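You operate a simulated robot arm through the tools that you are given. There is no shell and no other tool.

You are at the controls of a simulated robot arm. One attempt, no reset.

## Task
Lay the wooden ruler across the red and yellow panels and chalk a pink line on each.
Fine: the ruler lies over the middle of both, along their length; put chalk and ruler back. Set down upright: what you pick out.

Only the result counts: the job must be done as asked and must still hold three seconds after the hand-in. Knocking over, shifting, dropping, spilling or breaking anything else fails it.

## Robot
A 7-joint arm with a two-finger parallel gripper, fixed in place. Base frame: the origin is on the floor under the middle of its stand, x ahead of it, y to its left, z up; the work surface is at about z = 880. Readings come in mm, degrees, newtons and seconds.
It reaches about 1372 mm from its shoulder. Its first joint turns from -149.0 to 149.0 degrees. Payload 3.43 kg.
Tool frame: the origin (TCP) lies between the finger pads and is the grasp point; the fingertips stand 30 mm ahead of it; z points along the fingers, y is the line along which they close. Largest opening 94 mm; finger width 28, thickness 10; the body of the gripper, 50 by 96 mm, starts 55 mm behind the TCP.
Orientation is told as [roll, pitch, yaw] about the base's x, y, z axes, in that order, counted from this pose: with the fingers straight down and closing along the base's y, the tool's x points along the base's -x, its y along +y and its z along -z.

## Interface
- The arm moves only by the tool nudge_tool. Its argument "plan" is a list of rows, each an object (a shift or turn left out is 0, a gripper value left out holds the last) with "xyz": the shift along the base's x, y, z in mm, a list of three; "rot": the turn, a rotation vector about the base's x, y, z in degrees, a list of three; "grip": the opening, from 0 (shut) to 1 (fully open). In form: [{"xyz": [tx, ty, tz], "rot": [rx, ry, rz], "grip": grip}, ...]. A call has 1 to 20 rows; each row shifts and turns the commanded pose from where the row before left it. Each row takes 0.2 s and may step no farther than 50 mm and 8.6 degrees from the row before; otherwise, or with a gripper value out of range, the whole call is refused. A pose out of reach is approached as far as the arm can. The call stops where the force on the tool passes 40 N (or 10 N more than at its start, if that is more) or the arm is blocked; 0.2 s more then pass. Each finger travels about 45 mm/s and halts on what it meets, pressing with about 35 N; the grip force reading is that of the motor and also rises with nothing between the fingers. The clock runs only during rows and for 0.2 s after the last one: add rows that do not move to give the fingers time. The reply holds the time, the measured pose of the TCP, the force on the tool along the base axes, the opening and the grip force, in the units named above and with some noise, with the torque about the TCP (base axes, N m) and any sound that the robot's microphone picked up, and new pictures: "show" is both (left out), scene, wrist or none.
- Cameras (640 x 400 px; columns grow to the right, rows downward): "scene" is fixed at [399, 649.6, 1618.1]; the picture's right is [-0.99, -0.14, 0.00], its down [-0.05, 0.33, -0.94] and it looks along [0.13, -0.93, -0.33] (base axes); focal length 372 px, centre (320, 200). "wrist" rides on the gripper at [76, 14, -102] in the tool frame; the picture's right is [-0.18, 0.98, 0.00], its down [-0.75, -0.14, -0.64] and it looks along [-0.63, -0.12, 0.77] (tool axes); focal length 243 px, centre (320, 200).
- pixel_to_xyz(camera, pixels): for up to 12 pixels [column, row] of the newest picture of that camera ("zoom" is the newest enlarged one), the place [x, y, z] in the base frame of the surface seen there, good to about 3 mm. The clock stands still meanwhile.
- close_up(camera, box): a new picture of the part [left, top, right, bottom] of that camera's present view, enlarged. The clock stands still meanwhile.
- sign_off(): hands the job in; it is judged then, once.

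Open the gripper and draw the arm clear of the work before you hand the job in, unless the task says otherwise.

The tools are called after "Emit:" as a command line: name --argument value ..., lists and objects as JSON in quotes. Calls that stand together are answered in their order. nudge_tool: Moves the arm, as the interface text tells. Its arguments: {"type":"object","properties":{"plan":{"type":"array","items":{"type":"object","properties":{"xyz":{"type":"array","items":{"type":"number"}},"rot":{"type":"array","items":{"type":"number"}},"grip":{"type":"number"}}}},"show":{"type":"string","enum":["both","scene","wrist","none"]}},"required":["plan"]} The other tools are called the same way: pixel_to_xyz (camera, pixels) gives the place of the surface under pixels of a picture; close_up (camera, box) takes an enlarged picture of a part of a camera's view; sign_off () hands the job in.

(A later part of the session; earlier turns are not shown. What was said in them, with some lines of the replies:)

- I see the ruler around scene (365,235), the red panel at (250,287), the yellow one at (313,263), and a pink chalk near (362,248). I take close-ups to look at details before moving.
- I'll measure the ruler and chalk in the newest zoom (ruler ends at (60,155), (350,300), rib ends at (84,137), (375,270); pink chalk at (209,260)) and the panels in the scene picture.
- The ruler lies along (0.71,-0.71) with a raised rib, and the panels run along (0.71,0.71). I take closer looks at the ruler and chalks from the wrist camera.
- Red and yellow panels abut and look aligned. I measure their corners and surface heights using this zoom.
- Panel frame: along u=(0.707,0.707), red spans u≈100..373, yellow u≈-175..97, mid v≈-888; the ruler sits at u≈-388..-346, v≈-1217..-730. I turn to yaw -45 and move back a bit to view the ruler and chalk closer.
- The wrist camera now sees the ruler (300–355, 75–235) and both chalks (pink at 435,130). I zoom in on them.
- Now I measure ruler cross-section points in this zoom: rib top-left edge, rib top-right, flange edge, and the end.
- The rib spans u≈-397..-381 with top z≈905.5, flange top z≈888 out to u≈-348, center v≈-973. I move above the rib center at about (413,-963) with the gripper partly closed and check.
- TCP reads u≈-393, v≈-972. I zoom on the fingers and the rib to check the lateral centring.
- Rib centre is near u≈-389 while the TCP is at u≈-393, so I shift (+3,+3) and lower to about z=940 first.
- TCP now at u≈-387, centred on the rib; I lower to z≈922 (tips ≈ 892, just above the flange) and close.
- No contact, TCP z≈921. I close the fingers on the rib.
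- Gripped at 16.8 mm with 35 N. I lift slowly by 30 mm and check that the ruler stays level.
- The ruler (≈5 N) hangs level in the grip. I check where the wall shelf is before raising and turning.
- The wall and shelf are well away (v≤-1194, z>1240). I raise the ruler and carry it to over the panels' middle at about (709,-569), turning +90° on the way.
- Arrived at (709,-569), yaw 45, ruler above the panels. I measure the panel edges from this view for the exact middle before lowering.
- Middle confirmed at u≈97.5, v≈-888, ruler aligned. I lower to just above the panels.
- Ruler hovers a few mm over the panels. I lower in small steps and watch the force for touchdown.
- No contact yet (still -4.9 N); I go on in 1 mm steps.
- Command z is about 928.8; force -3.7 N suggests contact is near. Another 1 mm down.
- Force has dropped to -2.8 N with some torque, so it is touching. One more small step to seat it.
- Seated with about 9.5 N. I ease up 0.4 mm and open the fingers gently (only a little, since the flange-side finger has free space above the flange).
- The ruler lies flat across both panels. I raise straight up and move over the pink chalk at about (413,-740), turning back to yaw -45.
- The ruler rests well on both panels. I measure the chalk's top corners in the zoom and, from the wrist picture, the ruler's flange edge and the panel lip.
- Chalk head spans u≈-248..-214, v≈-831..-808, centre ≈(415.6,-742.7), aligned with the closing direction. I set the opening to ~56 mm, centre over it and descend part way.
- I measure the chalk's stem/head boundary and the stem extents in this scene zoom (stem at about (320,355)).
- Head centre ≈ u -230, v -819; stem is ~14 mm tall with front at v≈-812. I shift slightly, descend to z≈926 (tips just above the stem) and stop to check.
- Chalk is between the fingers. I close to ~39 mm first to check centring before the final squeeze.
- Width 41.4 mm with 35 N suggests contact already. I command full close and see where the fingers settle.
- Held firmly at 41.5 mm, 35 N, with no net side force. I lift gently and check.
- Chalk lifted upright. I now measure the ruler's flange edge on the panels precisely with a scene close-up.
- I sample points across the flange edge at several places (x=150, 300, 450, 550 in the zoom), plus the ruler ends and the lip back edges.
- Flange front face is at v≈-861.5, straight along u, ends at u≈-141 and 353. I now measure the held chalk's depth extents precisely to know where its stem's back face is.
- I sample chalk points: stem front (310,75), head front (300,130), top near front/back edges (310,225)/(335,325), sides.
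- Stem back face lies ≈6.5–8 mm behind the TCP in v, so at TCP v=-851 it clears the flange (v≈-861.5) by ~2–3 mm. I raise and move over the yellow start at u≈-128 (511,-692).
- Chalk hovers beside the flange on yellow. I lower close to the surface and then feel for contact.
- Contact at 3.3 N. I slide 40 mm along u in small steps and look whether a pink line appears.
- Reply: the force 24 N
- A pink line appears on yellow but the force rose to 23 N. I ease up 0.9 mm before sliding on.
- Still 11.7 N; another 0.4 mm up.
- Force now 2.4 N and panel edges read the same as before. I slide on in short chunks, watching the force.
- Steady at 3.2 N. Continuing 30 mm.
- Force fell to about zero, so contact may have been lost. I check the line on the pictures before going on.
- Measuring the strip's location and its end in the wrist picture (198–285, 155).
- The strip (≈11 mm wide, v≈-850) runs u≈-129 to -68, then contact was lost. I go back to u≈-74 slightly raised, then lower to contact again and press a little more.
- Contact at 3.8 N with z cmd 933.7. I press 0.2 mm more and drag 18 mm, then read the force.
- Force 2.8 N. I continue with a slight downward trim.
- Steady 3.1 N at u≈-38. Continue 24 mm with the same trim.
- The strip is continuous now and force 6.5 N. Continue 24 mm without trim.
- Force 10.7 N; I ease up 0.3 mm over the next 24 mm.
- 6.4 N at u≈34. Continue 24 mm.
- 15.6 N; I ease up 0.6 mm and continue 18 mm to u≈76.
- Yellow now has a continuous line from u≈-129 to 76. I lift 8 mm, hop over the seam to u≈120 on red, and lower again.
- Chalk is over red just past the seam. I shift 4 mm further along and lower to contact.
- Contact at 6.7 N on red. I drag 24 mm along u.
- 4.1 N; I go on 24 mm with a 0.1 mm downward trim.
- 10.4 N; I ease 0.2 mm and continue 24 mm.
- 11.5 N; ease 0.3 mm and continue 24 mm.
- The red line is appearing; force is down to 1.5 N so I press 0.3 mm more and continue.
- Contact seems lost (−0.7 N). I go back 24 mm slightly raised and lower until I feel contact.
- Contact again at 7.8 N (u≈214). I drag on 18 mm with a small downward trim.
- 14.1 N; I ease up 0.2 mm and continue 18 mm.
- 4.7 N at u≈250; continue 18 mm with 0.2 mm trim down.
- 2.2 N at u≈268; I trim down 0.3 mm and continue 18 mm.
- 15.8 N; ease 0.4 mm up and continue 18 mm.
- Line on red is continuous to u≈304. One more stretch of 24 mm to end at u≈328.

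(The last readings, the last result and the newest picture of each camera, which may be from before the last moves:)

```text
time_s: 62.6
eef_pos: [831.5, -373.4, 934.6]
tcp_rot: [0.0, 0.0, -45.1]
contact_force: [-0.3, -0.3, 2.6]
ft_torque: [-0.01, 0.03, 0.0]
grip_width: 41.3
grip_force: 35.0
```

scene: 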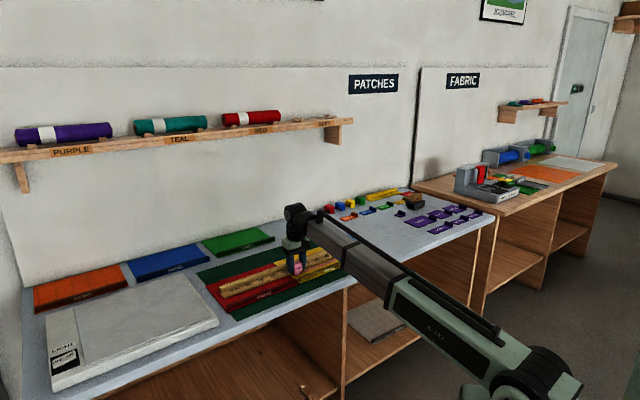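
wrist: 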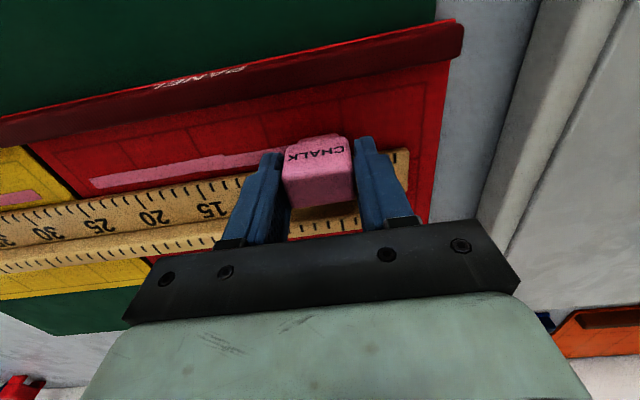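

Both lines are drawn. I lift 60 mm and carry the chalk back over its original spot (416.3,-742.0).

Emit:
nudge_tool --plan '[{"xyz": [0, 0, 10]}, {"xyz": [0, 0, 25]}, {"xyz": [0, 0, 25]}, {"xyz": [-29.8, -26.57, 0]}, {"xyz": [-29.8, -26.57, 0]}, {"xyz": [-29.8, -26.57, 0]}, {"xyz": [-29.8, -26.57, 0]}, {"xyz": [-29.8, -26.57, 0]}, {"xyz": [-29.8, -26.57, 0]}, {"xyz": [-29.8, -26.57, 0]}, {"xyz": [-29.8, -26.57, 0]}, {"xyz": [-29.8, -26.57, 0]}, {"xyz": [-29.8, -26.57, 0]}, {"xyz": [-29.8, -26.57, 0]}, {"xyz": [-29.8, -26.57, 0]}, {"xyz": [-29.8, -26.57, 0]}, {"xyz": [-29.8, -26.57, 0]}, {"xyz": [0, 0, 0]}, {"xyz": [0, 0, 0]}]'

Emit:
close_up --camera "scene" --box '[200, 225, 376, 335]'

```text
time_s: 66.6
eef_pos: [413.0, -745.1, 992.2]
tcp_rot: [0.0, 0.0, -45.1]
contact_force: [-0.6, 0.8, -0.8]
ft_torque: [-0.02, 0.02, -0.06]
grip_width: 41.6
grip_force: 34.6
```

scene: 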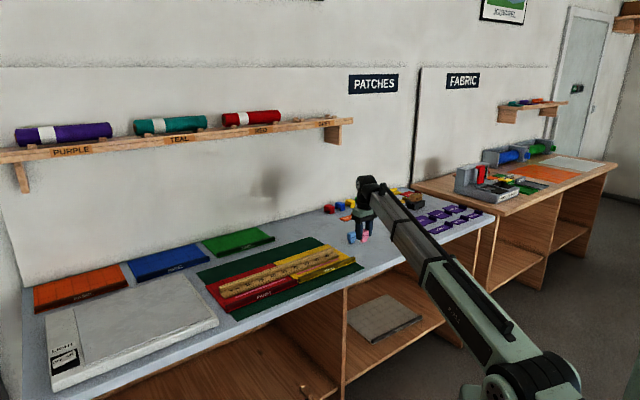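
wrist: 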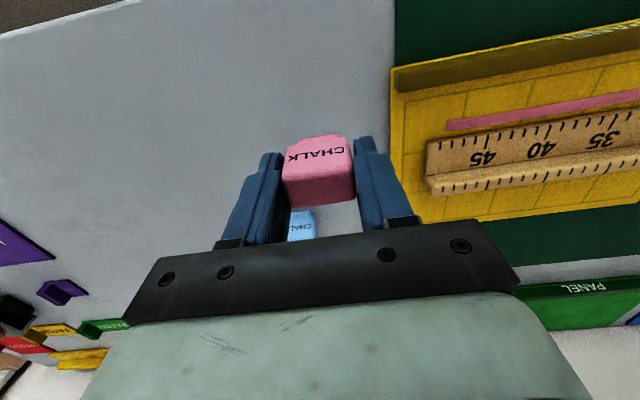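

```text
3.64 times, centred on (288, 280) of scene
```

zoom: 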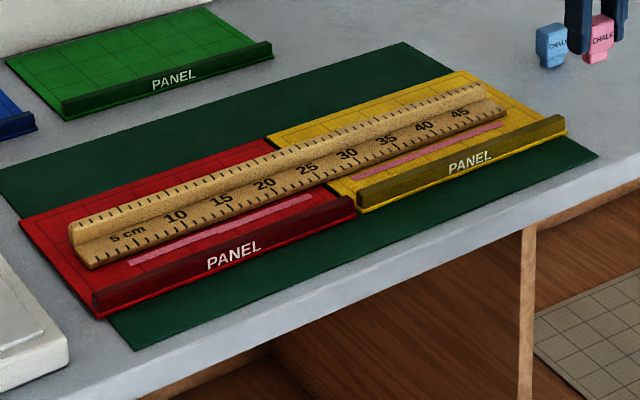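

Both pink lines are visible and the panels look unmoved; I re-measure their corners to be sure while the scene view is free.

Emit:
close_up --camera "scene" --box '[200, 220, 360, 320]'

Emit:
pixel_to_xyz --camera "zoom" --pixels '[[25, 266], [112, 364], [290, 175], [298, 172], [398, 247], [512, 98], [623, 164], [619, 148], [392, 236], [140, 310], [345, 230], [555, 145]]'

```text
4.00 times, centred on (280, 270) of scene
```

zoom: 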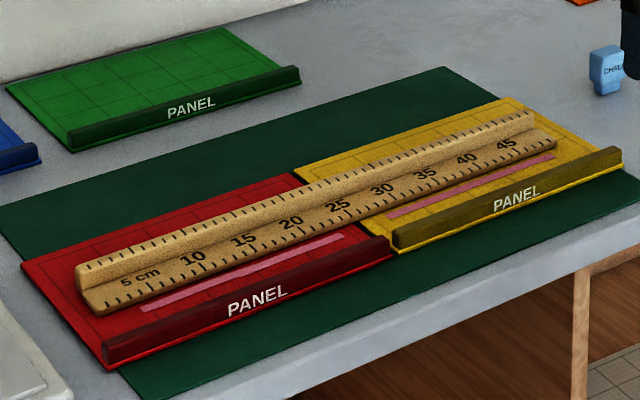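

```text
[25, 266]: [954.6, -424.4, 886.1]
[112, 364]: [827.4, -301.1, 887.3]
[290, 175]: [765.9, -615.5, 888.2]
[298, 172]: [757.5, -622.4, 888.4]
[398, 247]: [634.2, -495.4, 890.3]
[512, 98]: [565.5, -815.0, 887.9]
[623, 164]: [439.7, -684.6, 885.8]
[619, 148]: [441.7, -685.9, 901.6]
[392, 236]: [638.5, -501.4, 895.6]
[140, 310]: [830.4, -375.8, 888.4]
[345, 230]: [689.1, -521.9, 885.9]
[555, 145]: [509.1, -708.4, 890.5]
```

Lines sit alongside the flange and panels read unmoved. I wait a moment and re-read the pose over the chalk's spot.

Emit:
nudge_tool --plan '[{"xyz": [0, 0, -20]}, {"xyz": [0, 0, -20]}, {"xyz": [0, 0, 0]}, {"xyz": [0, 0, 0]}]' --show "wrist"

Emit:
nudge_tool --plan '[{"xyz": [0, 0, 0]}, {"xyz": [0, 0, 0]}]' --show "none"

```text
time_s: 67.6
eef_pos: [415.1, -746.1, 952.4]
tcp_rot: [0.0, 0.0, -45.0]
contact_force: [-0.3, 0.0, -0.5]
ft_torque: [0.01, -0.04, -0.01]
grip_width: 41.6
grip_force: 35.0
```

wrist: 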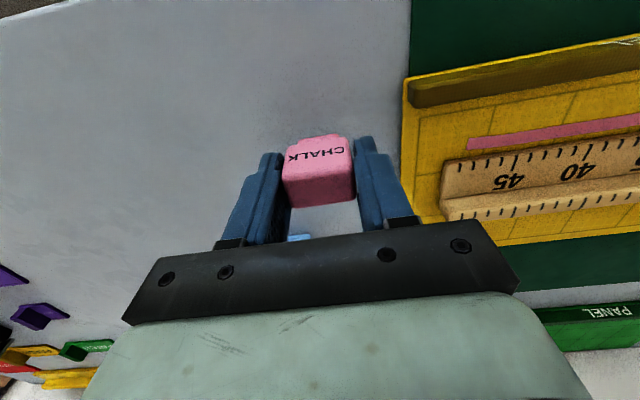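

```text
time_s: 68.2
eef_pos: [414.7, -745.8, 952.2]
tcp_rot: [0.0, 0.0, -45.0]
contact_force: [0.0, 0.5, -0.5]
ft_torque: [0.01, -0.01, -0.03]
grip_width: 41.7
grip_force: 35.0
```

The measured pose is about (-3,-3.5) mm off from the pick pose, so I'll correct it. I also check the yellow panel's edge from this view for any shift.

Emit:
nudge_tool --plan '[{"xyz": [3.1, 3.5, 0]}, {"xyz": [0, 0, 0]}, {"xyz": [0, 0, 0]}]' --show "wrist"

Emit:
close_up --camera "wrist" --box '[370, 50, 530, 150]'

```text
time_s: 69.0
eef_pos: [417.6, -742.3, 953.7]
tcp_rot: [0.0, 0.0, -45.0]
contact_force: [0.2, 0.1, -1.5]
ft_torque: [0.0, 0.03, -0.02]
grip_width: 41.6
grip_force: 35.2
```

wrist: 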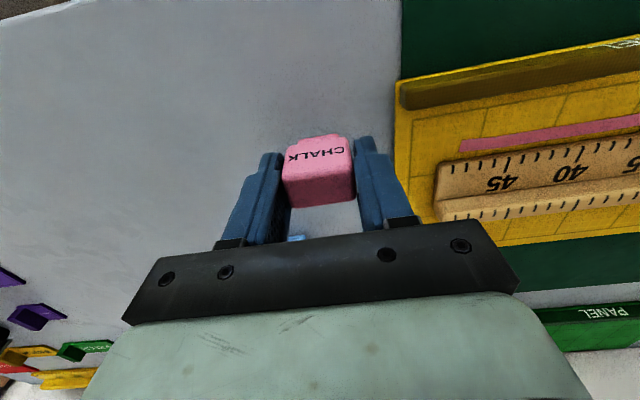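

```text
4.00 times, centred on (450, 100) of wrist
```

zoom: 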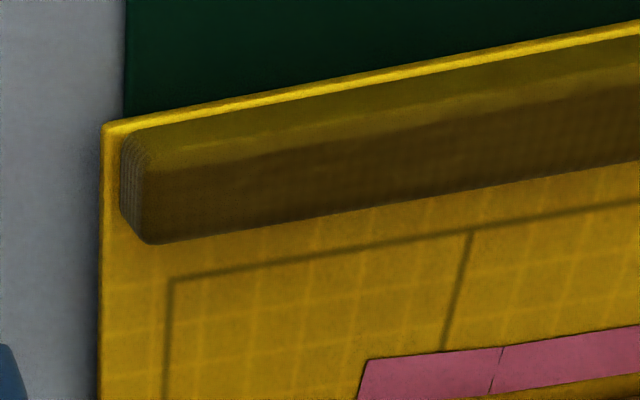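

The pose matches the pick pose again (417.6,-742.3). The yellow panel looks moved by only a couple of mm at most. I lower the chalk to just above the table.

Emit:
nudge_tool --plan '[{"xyz": [0, 0, -15]}, {"xyz": [0, 0, -8]}, {"xyz": [0, 0, -2]}, {"xyz": [0, 0, 0]}]' --show "none"

Emit:
nudge_tool --plan '[{"xyz": [0, 0, -0.7]}, {"xyz": [0, 0, 0]}]' --show "none"

```text
time_s: 70.0
eef_pos: [417.5, -741.7, 929.3]
tcp_rot: [0.0, 0.0, -45.0]
contact_force: [0.0, 0.8, -0.6]
ft_torque: [-0.04, 0.01, 0.03]
grip_width: 41.4
grip_force: 35.6
```

```text
time_s: 70.6
eef_pos: [417.4, -743.3, 928.7]
tcp_rot: [0.0, 0.0, -45.0]
contact_force: [0.5, 0.0, -0.2]
ft_torque: [0.02, -0.01, -0.01]
grip_width: 41.7
grip_force: 34.8
```

No contact yet at z≈928.7; I go down in 0.6 mm steps.

Emit:
nudge_tool --plan '[{"xyz": [0, 0, -0.6]}, {"xyz": [0, 0, 0]}]' --show "none"

Emit:
nudge_tool --plan '[{"xyz": [0, 0, -0.6]}, {"xyz": [0, 0, 0]}]' --show "none"

```text
time_s: 71.2
eef_pos: [416.7, -741.9, 927.7]
tcp_rot: [-0.1, 0.0, -45.0]
contact_force: [-0.1, -0.5, -1.6]
ft_torque: [0.02, 0.01, 0.0]
grip_width: 41.3
grip_force: 34.7
```

```text
time_s: 71.8
eef_pos: [417.4, -743.4, 927.6]
tcp_rot: [-0.1, 0.0, -45.0]
contact_force: [-0.2, -0.7, -0.7]
ft_torque: [0.04, -0.02, -0.01]
grip_width: 41.4
grip_force: 35.2
```

Still free at z≈927.6; I continue in 0.6 mm steps, watching for the force to rise.

Emit:
nudge_tool --plan '[{"xyz": [0, 0, -0.6]}, {"xyz": [0, 0, 0]}]' --show "none"

Emit:
nudge_tool --plan '[{"xyz": [0, 0, -0.5]}, {"xyz": [0, 0, 0]}]' --show "none"

```text
time_s: 72.4
eef_pos: [417.3, -741.2, 926.1]
tcp_rot: [-0.1, 0.1, -45.0]
contact_force: [-0.4, 1.0, 2.3]
ft_torque: [0.04, -0.01, 0.02]
grip_width: 41.5
grip_force: 35.0
```

```text
time_s: 73.0
eef_pos: [417.9, -742.5, 927.8]
tcp_rot: [0.1, -0.1, -45.0]
contact_force: [1.9, -1.6, 15.3]
ft_torque: [0.01, -0.19, -0.01]
grip_width: 41.7
grip_force: 34.7
```

Seated (15 N); I back off 0.5 mm and open the fingers gently.

Emit:
nudge_tool --plan '[{"xyz": [0, 0, 0.5]}, {"xyz": [0, 0, 0], "grip": 0.46}, {"grip": 0.5}, {"grip": 0.56}, {"grip": 0.6}, {"grip": 0.6}]'

Emit:
close_up --camera "scene" --box '[330, 220, 394, 260]'

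Emit:
close_up --camera "wrist" --box '[240, 80, 432, 200]'

```text
time_s: 74.4
eef_pos: [417.1, -742.8, 927.3]
tcp_rot: [0.0, -0.1, -45.0]
contact_force: [-0.2, 0.2, 0.0]
ft_torque: [0.0, 0.02, 0.02]
grip_width: 56.3
grip_force: 0.1
```

scene: 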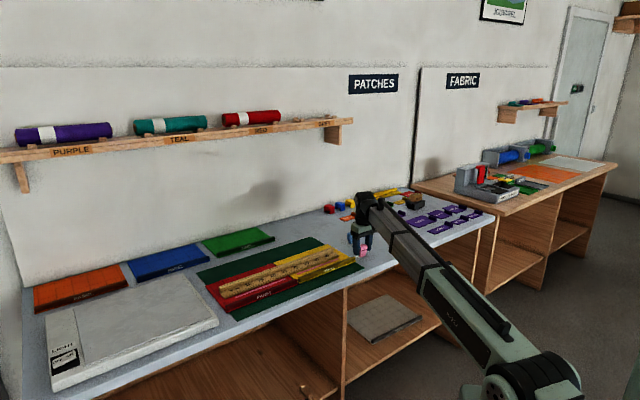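
wrist: 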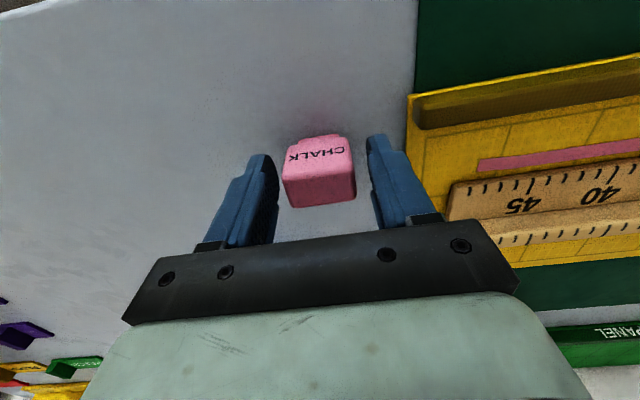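

```text
10.00 times, centred on (362, 240) of scene
```

zoom: 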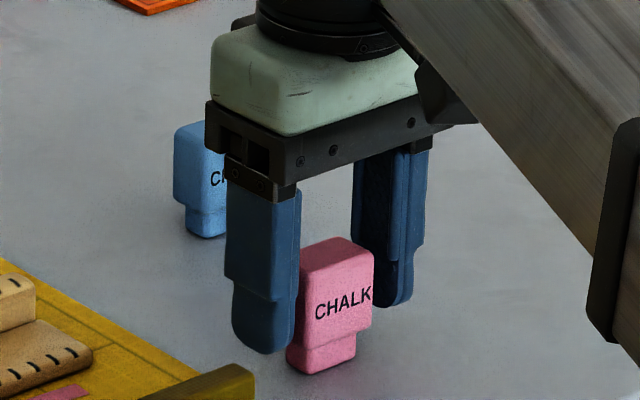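

```text
3.33 times, centred on (336, 140) of wrist
```

zoom: 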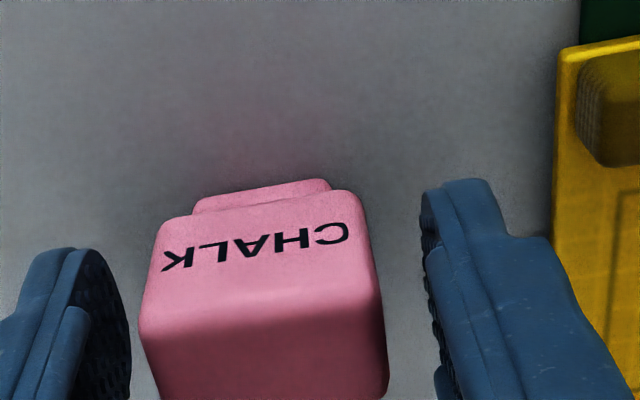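

Chalk stands upright at its original place. I rise straight up and go to above the ruler's rib at about (709,-569), turning to yaw +45.

Emit:
nudge_tool --plan '[{"xyz": [0, 0, 15]}, {"xyz": [0, 0, 30]}, {"xyz": [0, 0, 40]}, {"xyz": [0, 0, 40]}, {"xyz": [19.3, 11.3, 0], "rot": [0, 0, 6]}, {"xyz": [19.3, 11.3, 0], "rot": [0, 0, 6]}, {"xyz": [19.3, 11.3, 0], "rot": [0, 0, 6]}, {"xyz": [19.3, 11.3, 0], "rot": [0, 0, 6]}, {"xyz": [19.3, 11.3, 0], "rot": [0, 0, 6]}, {"xyz": [19.3, 11.3, 0], "rot": [0, 0, 6]}, {"xyz": [19.3, 11.3, 0], "rot": [0, 0, 6]}, {"xyz": [19.3, 11.3, 0], "rot": [0, 0, 6]}, {"xyz": [19.3, 11.3, 0], "rot": [0, 0, 6]}, {"xyz": [19.3, 11.3, 0], "rot": [0, 0, 6]}, {"xyz": [19.3, 11.3, 0], "rot": [0, 0, 6]}, {"xyz": [19.3, 11.3, 0], "rot": [0, 0, 6]}, {"xyz": [19.3, 11.3, 0], "rot": [0, 0, 6]}, {"xyz": [19.3, 11.3, 0], "rot": [0, 0, 6]}, {"xyz": [19.3, 11.3, 0], "rot": [0, 0, 6], "grip": 0.48}, {"xyz": [0, 0, 0]}]'

Emit:
nudge_tool --plan '[{"xyz": [0, 0, -25]}, {"xyz": [0, 0, -25]}, {"xyz": [0, 0, 0]}, {"xyz": [0, 0, 0]}]'

Emit:
close_up --camera "wrist" --box '[230, 90, 422, 210]'

```text
time_s: 78.6
eef_pos: [707.2, -570.6, 1051.0]
tcp_rot: [0.0, 0.0, 45.0]
contact_force: [0.2, 0.1, -1.2]
ft_torque: [0.04, 0.02, 0.01]
grip_width: 45.2
grip_force: 0.0
```

scene: 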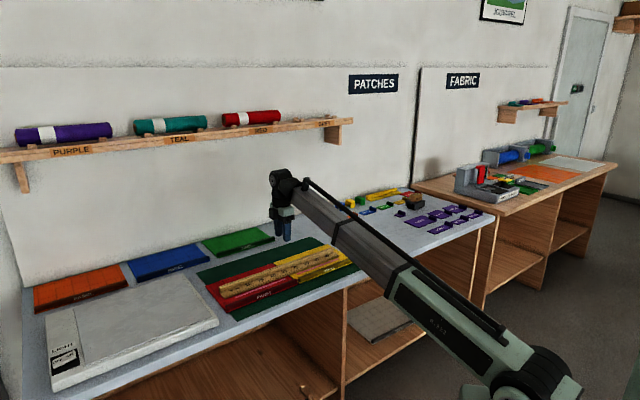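
wrist: 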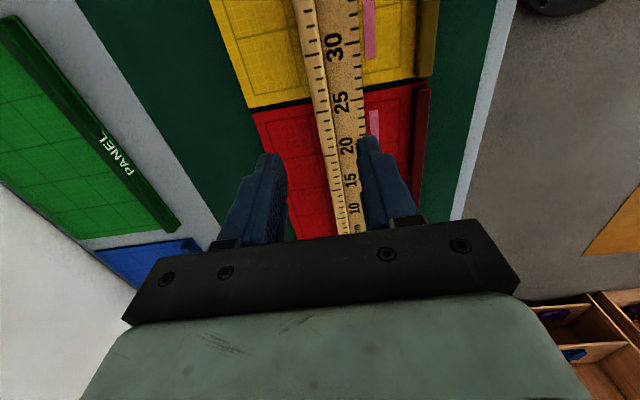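

```text
time_s: 79.6
eef_pos: [707.0, -572.4, 1002.5]
tcp_rot: [0.0, 0.0, 45.0]
contact_force: [-0.4, 0.8, -0.1]
ft_torque: [-0.02, 0.03, 0.02]
grip_width: 45.2
grip_force: 0.0
```

scene: 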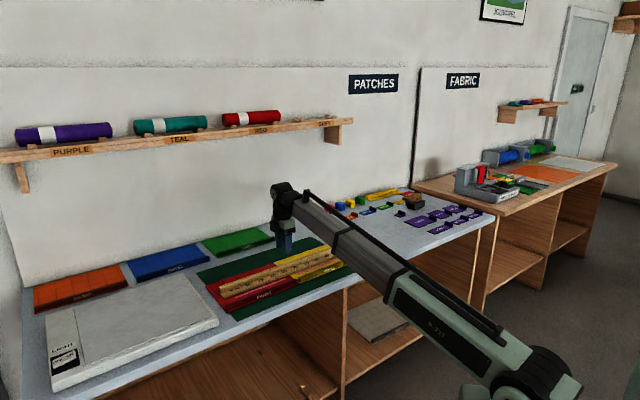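
wrist: 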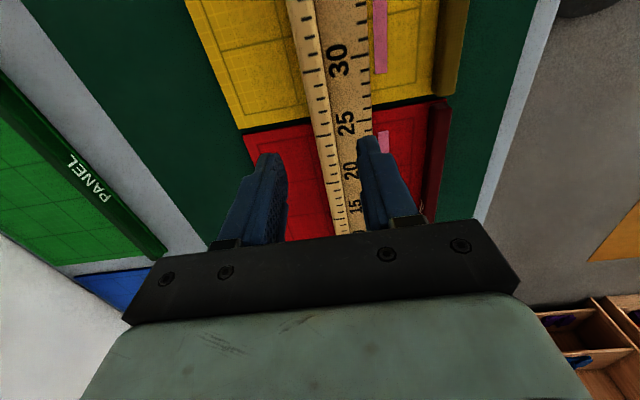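

```text
3.33 times, centred on (326, 150) of wrist
```

zoom: 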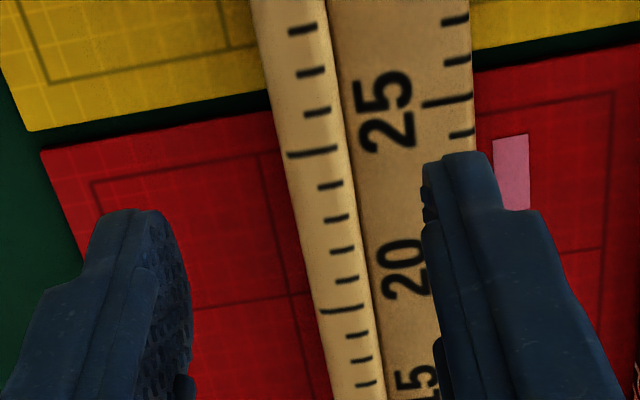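

TCP at u≈95, v≈-905. I check the rib's lateral position in this zoom (rib between x≈300–345 at row 180).

Emit:
pixel_to_xyz --camera "zoom" --pixels '[[285, 120], [330, 120], [306, 120], [306, 220], [350, 220], [330, 220], [318, 300], [360, 300], [470, 120], [345, 120], [365, 200], [270, 20]]'

```text
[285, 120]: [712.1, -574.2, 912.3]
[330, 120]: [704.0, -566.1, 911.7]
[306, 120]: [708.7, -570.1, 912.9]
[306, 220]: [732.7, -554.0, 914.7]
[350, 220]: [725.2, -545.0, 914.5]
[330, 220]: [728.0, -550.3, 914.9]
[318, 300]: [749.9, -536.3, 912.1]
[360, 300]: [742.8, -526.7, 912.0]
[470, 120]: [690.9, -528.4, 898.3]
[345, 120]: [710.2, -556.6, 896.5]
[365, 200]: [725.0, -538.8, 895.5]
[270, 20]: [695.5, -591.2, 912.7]
```

Rib centre is v≈-904, matching the TCP. I shift +4.5 mm in u to regrip the same spot and descend to z≈929.

Emit:
nudge_tool --plan '[{"xyz": [3.3, 3.3, -20]}, {"xyz": [0, 0, -20]}, {"xyz": [0, 0, -20]}, {"xyz": [0, 0, 0]}, {"xyz": [0, 0, 0]}]' --show "wrist"

```text
time_s: 80.8
eef_pos: [707.5, -569.7, 943.1]
tcp_rot: [0.0, 0.0, 45.0]
contact_force: [0.3, -1.0, -0.1]
ft_torque: [0.03, -0.01, -0.02]
grip_width: 45.0
grip_force: 0.1
```

wrist: 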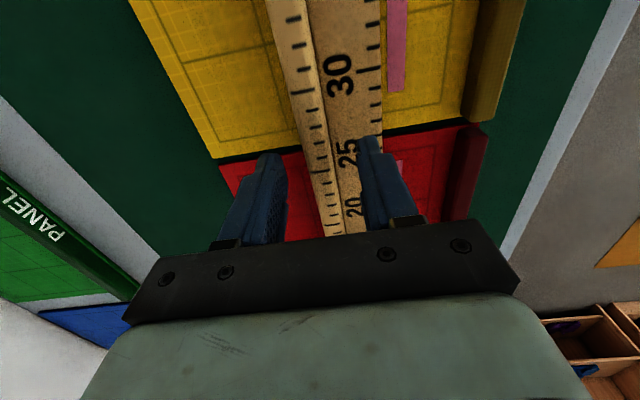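

Aligned; I lower 14 mm and close on the rib.

Emit:
nudge_tool --plan '[{"xyz": [1, 1, -8]}, {"xyz": [0, 0, -6]}, {"xyz": [0, 0, 0]}, {"xyz": [0, 0, 0]}]' --show "wrist"

```text
time_s: 81.8
eef_pos: [710.0, -568.0, 929.4]
tcp_rot: [0.0, 0.0, 44.9]
contact_force: [0.6, 0.4, 0.7]
ft_torque: [0.0, 0.01, 0.0]
grip_width: 45.0
grip_force: 0.1
```

wrist: 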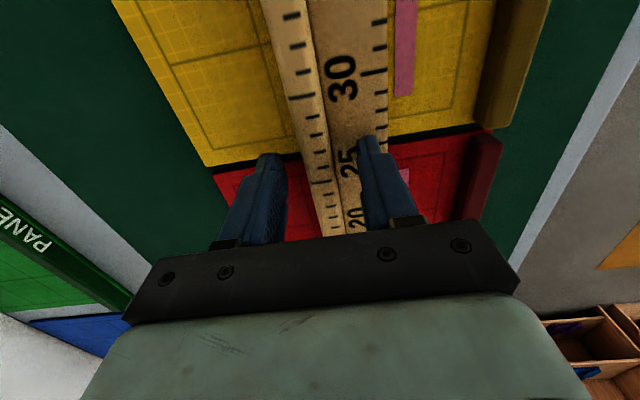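

The view matches the release pose. I close on the rib.

Emit:
nudge_tool --plan '[{"grip": 0.35}, {"grip": 0.2}, {"grip": 0.1}, {"grip": 0.05}, {"grip": 0.0}, {"grip": 0.0}]' --show "none"

```text
time_s: 83.2
eef_pos: [710.3, -568.2, 929.6]
tcp_rot: [-0.1, 0.0, 45.1]
contact_force: [2.0, -1.2, 1.5]
ft_torque: [-0.09, -0.01, -0.01]
grip_width: 16.4
grip_force: 34.6
```

Gripped at 16.4 mm. I lift gently and check.

Emit:
nudge_tool --plan '[{"xyz": [0, 0, 3]}, {"xyz": [0, 0, 7]}, {"xyz": [0, 0, 15]}, {"xyz": [0, 0, 20]}, {"xyz": [0, 0, 0]}]'

Emit:
close_up --camera "scene" --box '[190, 200, 382, 320]'

```text
time_s: 84.4
eef_pos: [711.8, -569.2, 974.2]
tcp_rot: [0.0, 0.0, 45.0]
contact_force: [-0.7, 0.0, -4.0]
ft_torque: [-0.08, -0.05, 0.0]
grip_width: 16.8
grip_force: 34.8
```

scene: 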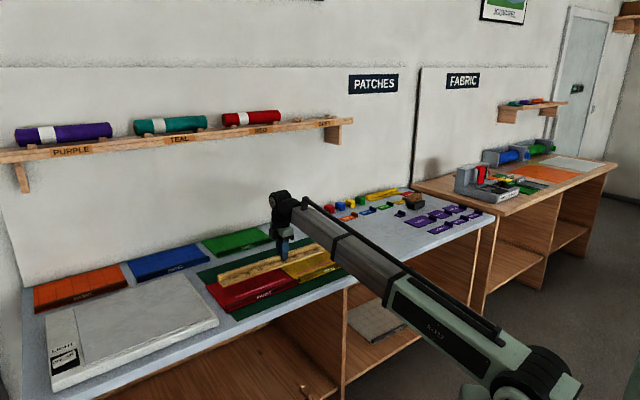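
wrist: 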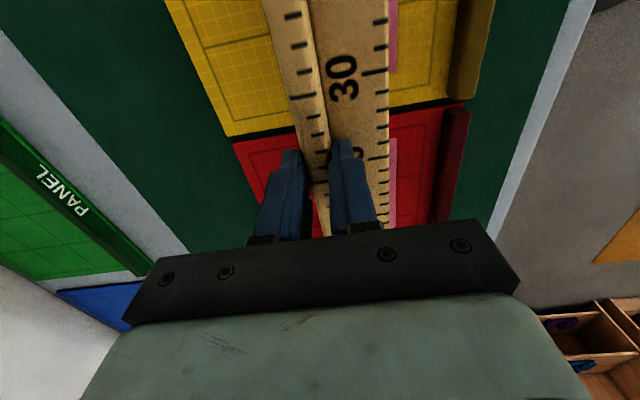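

```text
3.33 times, centred on (286, 260) of scene
```

zoom: 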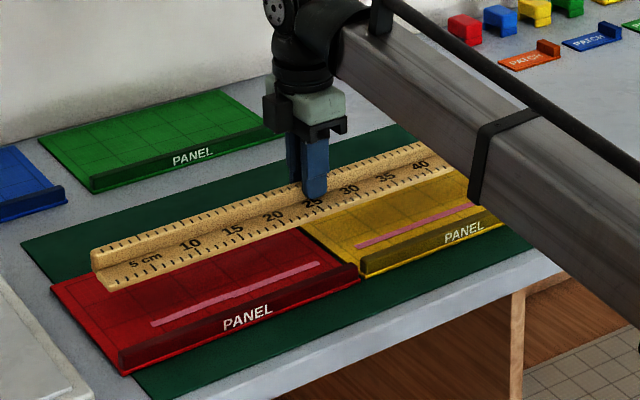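

Ruler lifted cleanly, lines remain on both panels. I raise and carry it back, turning -90° to its original heading.

Emit:
nudge_tool --plan '[{"xyz": [0, 0, 25]}, {"xyz": [0, 0, 25]}, {"xyz": [0, 0, 25]}, {"xyz": [-19.93, -26.45, 0], "rot": [0, 0, -6]}, {"xyz": [-19.93, -26.45, 0], "rot": [0, 0, -6]}, {"xyz": [-19.93, -26.45, 0], "rot": [0, 0, -6]}, {"xyz": [-19.93, -26.45, 0], "rot": [0, 0, -6]}, {"xyz": [-19.93, -26.45, 0], "rot": [0, 0, -6]}, {"xyz": [-19.93, -26.45, 0], "rot": [0, 0, -6]}, {"xyz": [-19.93, -26.45, 0], "rot": [0, 0, -6]}, {"xyz": [-19.93, -26.45, 0], "rot": [0, 0, -6]}, {"xyz": [-19.93, -26.45, 0], "rot": [0, 0, -6]}, {"xyz": [-19.93, -26.45, 0], "rot": [0, 0, -6]}, {"xyz": [-19.93, -26.45, 0], "rot": [0, 0, -6]}, {"xyz": [-19.93, -26.45, 0], "rot": [0, 0, -6]}, {"xyz": [-19.93, -26.45, 0], "rot": [0, 0, -6]}, {"xyz": [-19.93, -26.45, 0], "rot": [0, 0, -6]}, {"xyz": [-19.93, -26.45, 0], "rot": [0, 0, -6]}, {"xyz": [0, 0, 0]}, {"xyz": [0, 0, 0]}]'

Emit:
close_up --camera "scene" --box '[310, 150, 470, 250]'

```text
time_s: 88.6
eef_pos: [412.2, -964.2, 1047.3]
tcp_rot: [0.0, 0.0, -45.1]
contact_force: [0.1, -0.3, -4.7]
ft_torque: [-0.06, 0.08, -0.01]
grip_width: 16.8
grip_force: 35.0
```

scene: 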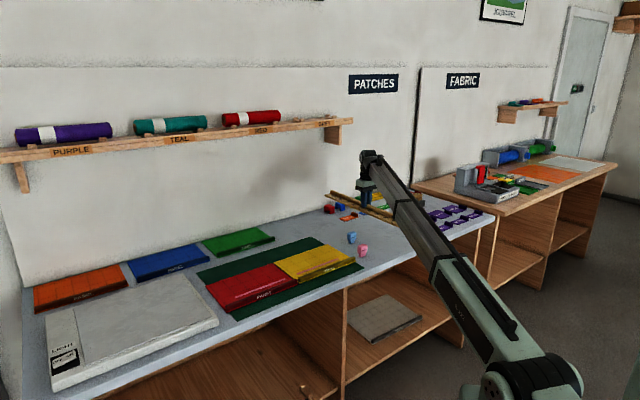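
wrist: 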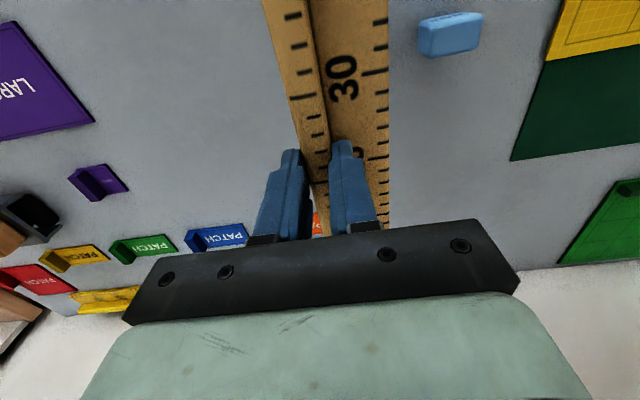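

```text
4.00 times, centred on (390, 200) of scene
```

zoom: 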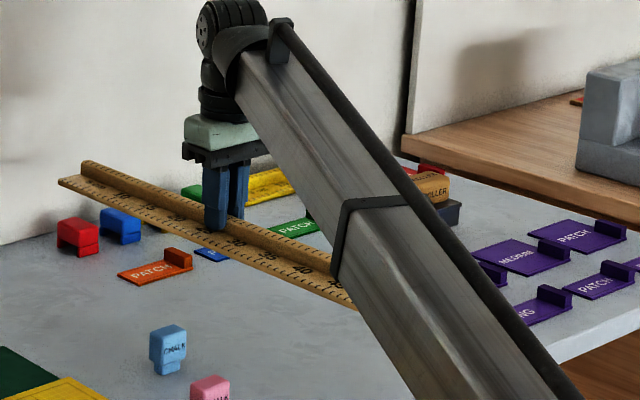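

Back over the original place; measured (412.2,-964.2) vs. pick (413.9,-962.7), so I shift (+1.6,+1.6) and lower, minding the orange patch next to the ruler.

Emit:
nudge_tool --plan '[{"xyz": [1.6, 1.6, -20]}, {"xyz": [0, 0, -25]}, {"xyz": [0, 0, -25]}, {"xyz": [0, 0, -10]}, {"xyz": [0, 0, 0]}, {"xyz": [0, 0, 0]}]'

Emit:
close_up --camera "scene" --box '[310, 180, 470, 280]'

```text
time_s: 90.0
eef_pos: [413.1, -964.4, 966.9]
tcp_rot: [0.0, 0.1, -45.0]
contact_force: [-0.3, 0.3, -4.2]
ft_torque: [-0.03, 0.07, -0.03]
grip_width: 16.6
grip_force: 34.6
```

scene: 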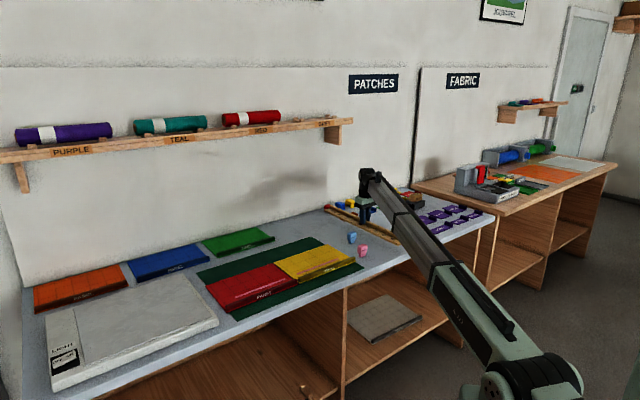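
wrist: 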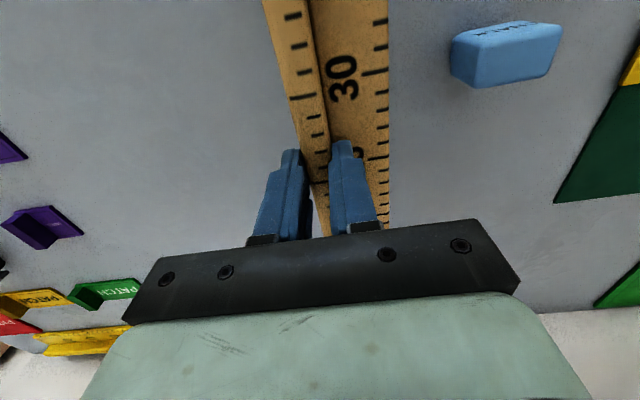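

```text
4.00 times, centred on (390, 230) of scene
```

zoom: 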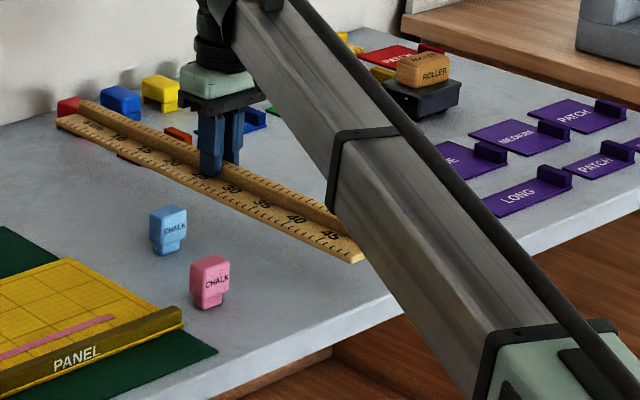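

Nearly there; I shift (+0.9,+1.5) and lower to about 5 mm above the table.

Emit:
nudge_tool --plan '[{"xyz": [0.9, 1.5, -15]}, {"xyz": [0, 0, -15]}, {"xyz": [0, 0, -9]}, {"xyz": [0, 0, 0]}, {"xyz": [0, 0, 0]}]' --show "wrist"

Emit:
close_up --camera "scene" --box '[310, 180, 470, 280]'

```text
time_s: 91.2
eef_pos: [414.6, -959.7, 928.1]
tcp_rot: [0.0, 0.1, -45.0]
contact_force: [0.0, -0.1, -4.3]
ft_torque: [-0.01, 0.04, 0.0]
grip_width: 16.7
grip_force: 35.0
```

wrist: 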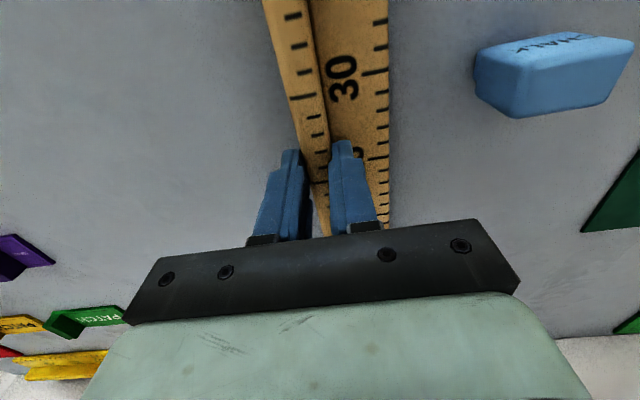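

```text
4.00 times, centred on (390, 230) of scene
```

zoom: 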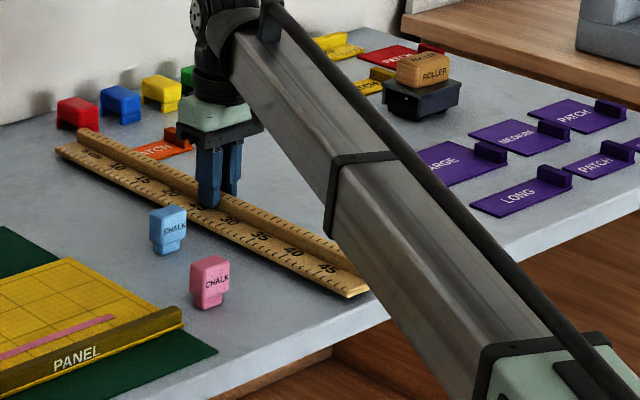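

Reading (414.6,-959.7); I trim (-0.8,-1.8) and lower 4 mm more.

Emit:
nudge_tool --plan '[{"xyz": [-0.8, -1.8, -2]}, {"xyz": [0, 0, -2]}, {"xyz": [0, 0, 0]}, {"xyz": [0, 0, 0]}]' --show "wrist"

Emit:
nudge_tool --plan '[{"xyz": [0, 0, 0]}, {"xyz": [0, 0, 0]}]' --show "none"

```text
time_s: 92.2
eef_pos: [414.2, -963.7, 923.9]
tcp_rot: [0.0, 0.0, -45.1]
contact_force: [0.8, -0.5, -4.3]
ft_torque: [-0.04, 0.06, 0.01]
grip_width: 16.8
grip_force: 35.0
```

wrist: 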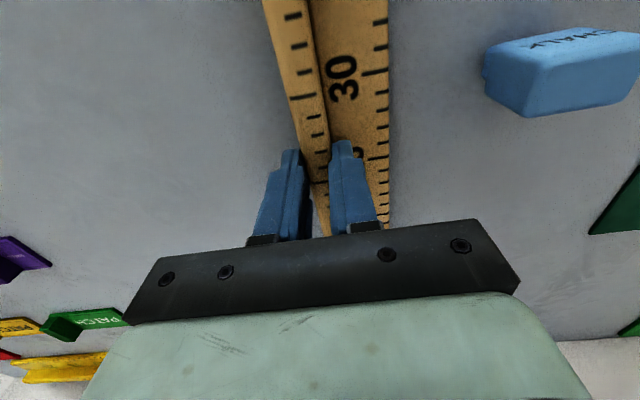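

```text
time_s: 92.8
eef_pos: [414.1, -963.8, 924.4]
tcp_rot: [0.0, 0.0, -44.9]
contact_force: [-0.5, -0.4, -4.7]
ft_torque: [0.01, 0.11, -0.02]
grip_width: 16.7
grip_force: 34.9
```

Position matches the pick within ~1 mm. I lower in 1 mm steps to touchdown.

Emit:
nudge_tool --plan '[{"xyz": [0, 0, -1]}, {"xyz": [0, 0, 0]}]' --show "none"

Emit:
nudge_tool --plan '[{"xyz": [0, 0, -0.8]}, {"xyz": [0, 0, 0]}]' --show "none"

```text
time_s: 93.4
eef_pos: [413.9, -962.8, 923.6]
tcp_rot: [-0.1, 0.0, -45.0]
contact_force: [0.9, 1.0, -4.5]
ft_torque: [0.0, 0.02, 0.0]
grip_width: 16.7
grip_force: 34.4
```

```text
time_s: 94.0
eef_pos: [414.6, -964.2, 923.0]
tcp_rot: [0.0, 0.0, -45.0]
contact_force: [0.0, 0.2, -4.8]
ft_torque: [-0.02, 0.06, 0.0]
grip_width: 16.5
grip_force: 35.2
```

Still hanging (-4.8 N); I continue down.

Emit:
nudge_tool --plan '[{"xyz": [0, 0, -0.7]}, {"xyz": [0, 0, 0]}]' --show "none"

Emit:
nudge_tool --plan '[{"xyz": [0, 0, -0.6]}, {"xyz": [0, 0, 0]}]' --show "none"

```text
time_s: 94.6
eef_pos: [414.8, -963.0, 921.8]
tcp_rot: [0.0, 0.0, -45.0]
contact_force: [-0.4, 0.4, -4.6]
ft_torque: [0.02, 0.06, 0.03]
grip_width: 16.6
grip_force: 35.3
```

```text
time_s: 95.2
eef_pos: [413.8, -964.1, 921.4]
tcp_rot: [0.1, 0.0, -44.9]
contact_force: [-0.5, 1.0, -5.2]
ft_torque: [0.02, 0.05, 0.01]
grip_width: 16.7
grip_force: 35.4
```

Emit:
nudge_tool --plan '[{"xyz": [0, 0, -0.6]}, {"xyz": [0, 0, 0]}]' --show "none"

```text
time_s: 95.8
eef_pos: [413.4, -963.4, 920.8]
tcp_rot: [0.0, 0.0, -45.0]
contact_force: [-1.2, -0.7, 0.8]
ft_torque: [0.07, -0.22, 0.03]
grip_width: 16.8
grip_force: 34.7
```

Touchdown: the force went to +0.8 N. I press 0.3 mm to seat it and read again before opening.

Emit:
nudge_tool --plan '[{"xyz": [0, 0, -0.3]}, {"xyz": [0, 0, 0]}]' --show "none"

```text
time_s: 96.4
eef_pos: [414.2, -962.9, 921.0]
tcp_rot: [0.0, 0.0, -45.0]
contact_force: [-2.8, -1.6, 6.4]
ft_torque: [-0.04, 0.07, -0.02]
grip_width: 16.7
grip_force: 35.9
```

Seated at 6.4 N; I open the fingers gently.

Emit:
nudge_tool --plan '[{"grip": 0.2}, {"grip": 0.25}, {"grip": 0.35}, {"grip": 0.48}, {"grip": 0.48}]'

Emit:
close_up --camera "scene" --box '[310, 180, 470, 280]'

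```text
time_s: 97.6
eef_pos: [413.7, -963.4, 920.5]
tcp_rot: [0.0, 0.0, -44.9]
contact_force: [0.1, -0.1, 0.7]
ft_torque: [-0.03, -0.01, 0.01]
grip_width: 45.2
grip_force: 0.1
```

scene: 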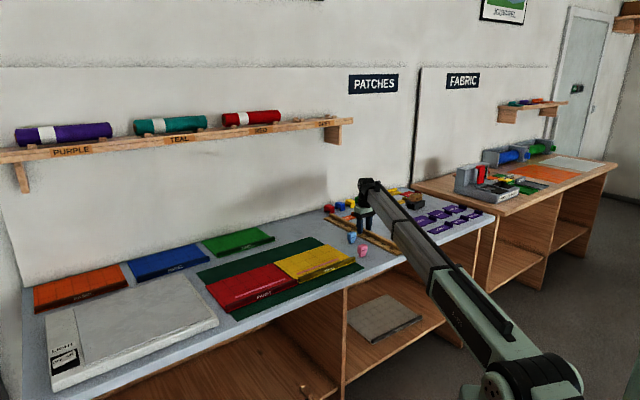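
wrist: 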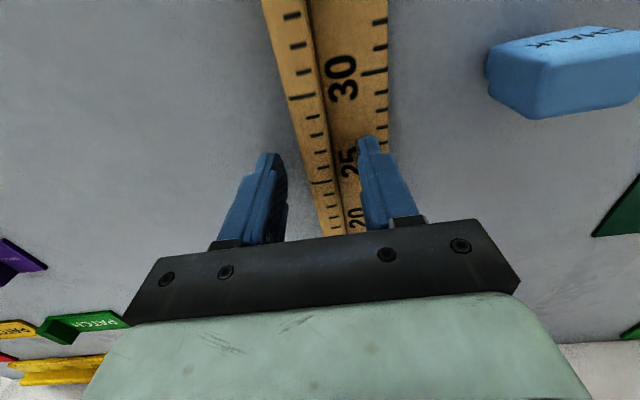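

```text
4.00 times, centred on (390, 230) of scene
```

zoom: 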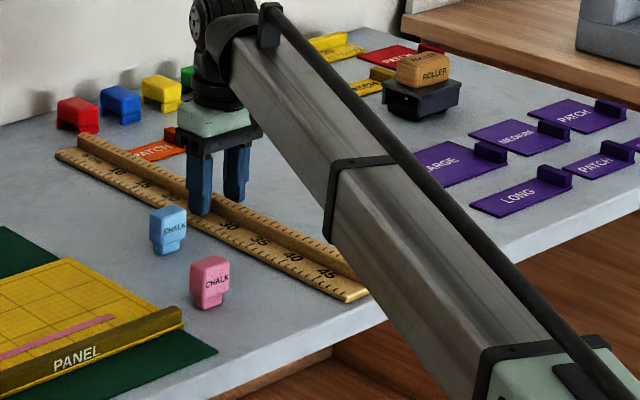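

The ruler lies back in its original place, matching the first picture. I rise straight up and draw the arm back to the starting pose.

Emit:
nudge_tool --plan '[{"xyz": [0, 0, 15]}, {"xyz": [0, 0, 35]}, {"xyz": [0, 0, 50]}, {"xyz": [0, 0, 50]}, {"xyz": [0, 0, 50]}, {"xyz": [0, 0, 50], "grip": 1}, {"xyz": [3, 13, 0], "rot": [0, 0, 7.5]}, {"xyz": [3, 13, 0], "rot": [0, 0, 7.5]}, {"xyz": [4, 13, 0], "rot": [0, 0, 7.5]}, {"xyz": [4, 13, 0], "rot": [0, 0, 7.5]}, {"xyz": [4, 13, 0], "rot": [0, 0, 7.5]}, {"xyz": [4, 13, 0], "rot": [0, 0, 7.5]}, {"xyz": [0, 0, 0]}, {"xyz": [0, 0, 0]}]'

Emit:
close_up --camera "scene" --box '[190, 180, 510, 380]'

Emit:
close_up --camera "scene" --box '[200, 220, 360, 320]'

Emit:
close_up --camera "scene" --box '[310, 180, 470, 280]'

```text
time_s: 100.6
eef_pos: [437.8, -886.5, 1171.2]
tcp_rot: [0.0, 0.1, 0.1]
contact_force: [-0.1, 0.0, 0.1]
ft_torque: [-0.02, 0.0, 0.02]
grip_width: 94.0
grip_force: 0.0
```

scene: 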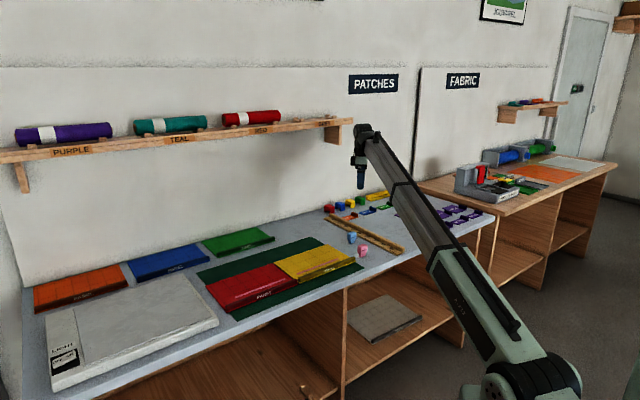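
wrist: 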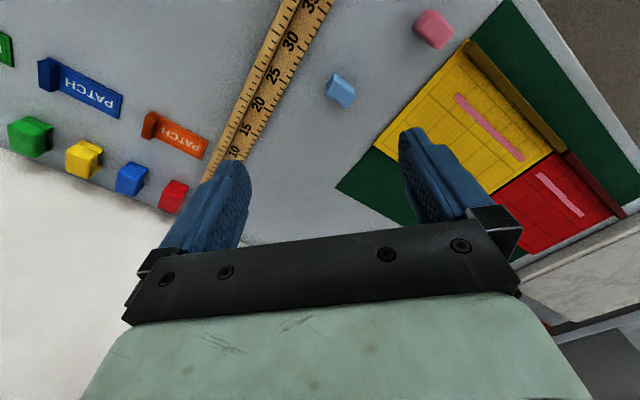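

```text
2.00 times, centred on (350, 280) of scene
```

zoom: 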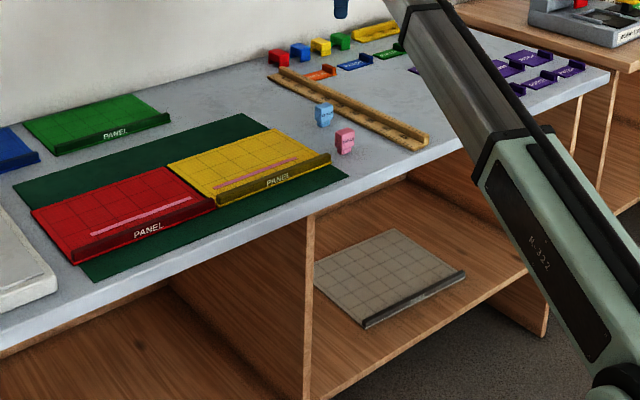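

```text
4.00 times, centred on (280, 270) of scene
```

zoom: 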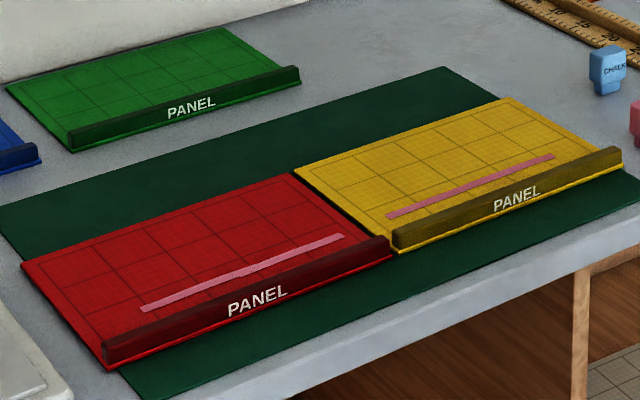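

```text
4.00 times, centred on (390, 230) of scene
```

zoom: 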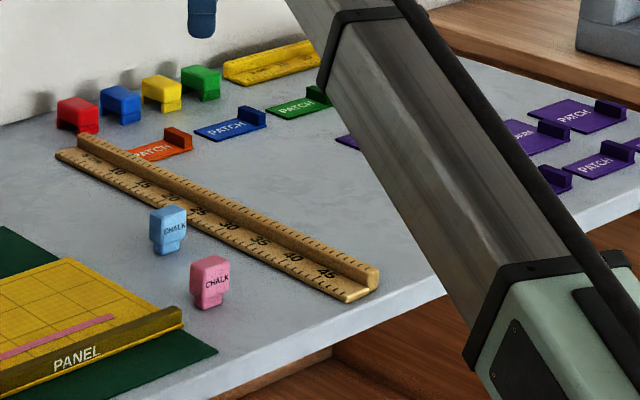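

Both panels carry a straight pink line, each about 205 mm long. The chalk stands upright and the ruler lies back at their starting places, and the arm is clear with the gripper open. The only trace I see is a shift of about 2 mm in the panels, so I hand the job in.

Emit:
sign_off

```text
The job is handed in.
```

I chalked a pink line on both the red and the yellow panel, each about 205 mm long, and handed the job in. I don't have the verdict yet.

- **Ruler:** it lay across both panels along their length, within about 3 mm of the middle across their width and about 8 mm along it. It is back where it started, flat on the table.
- **Chalk:** the pink chalk is back where it started, standing upright.
- **Lines:** both run along the ruler's numbered edge. I lost contact once on each panel and redrew that stretch with an overlap. The red line has a step of 1–2 mm where it restarts.
- **Panels:** the yellow panel seems to have slid about 2 mm toward the red one. That was probably from the drawing, where the press briefly reached 23 N on yellow and 16 N on red. The red panel may have moved by a similar amount. I left both where they were; this is the one thing that could count as shifting something.

The arm is back at its starting pose with the gripper open. Nothing else looks moved or knocked over in the final pictures.
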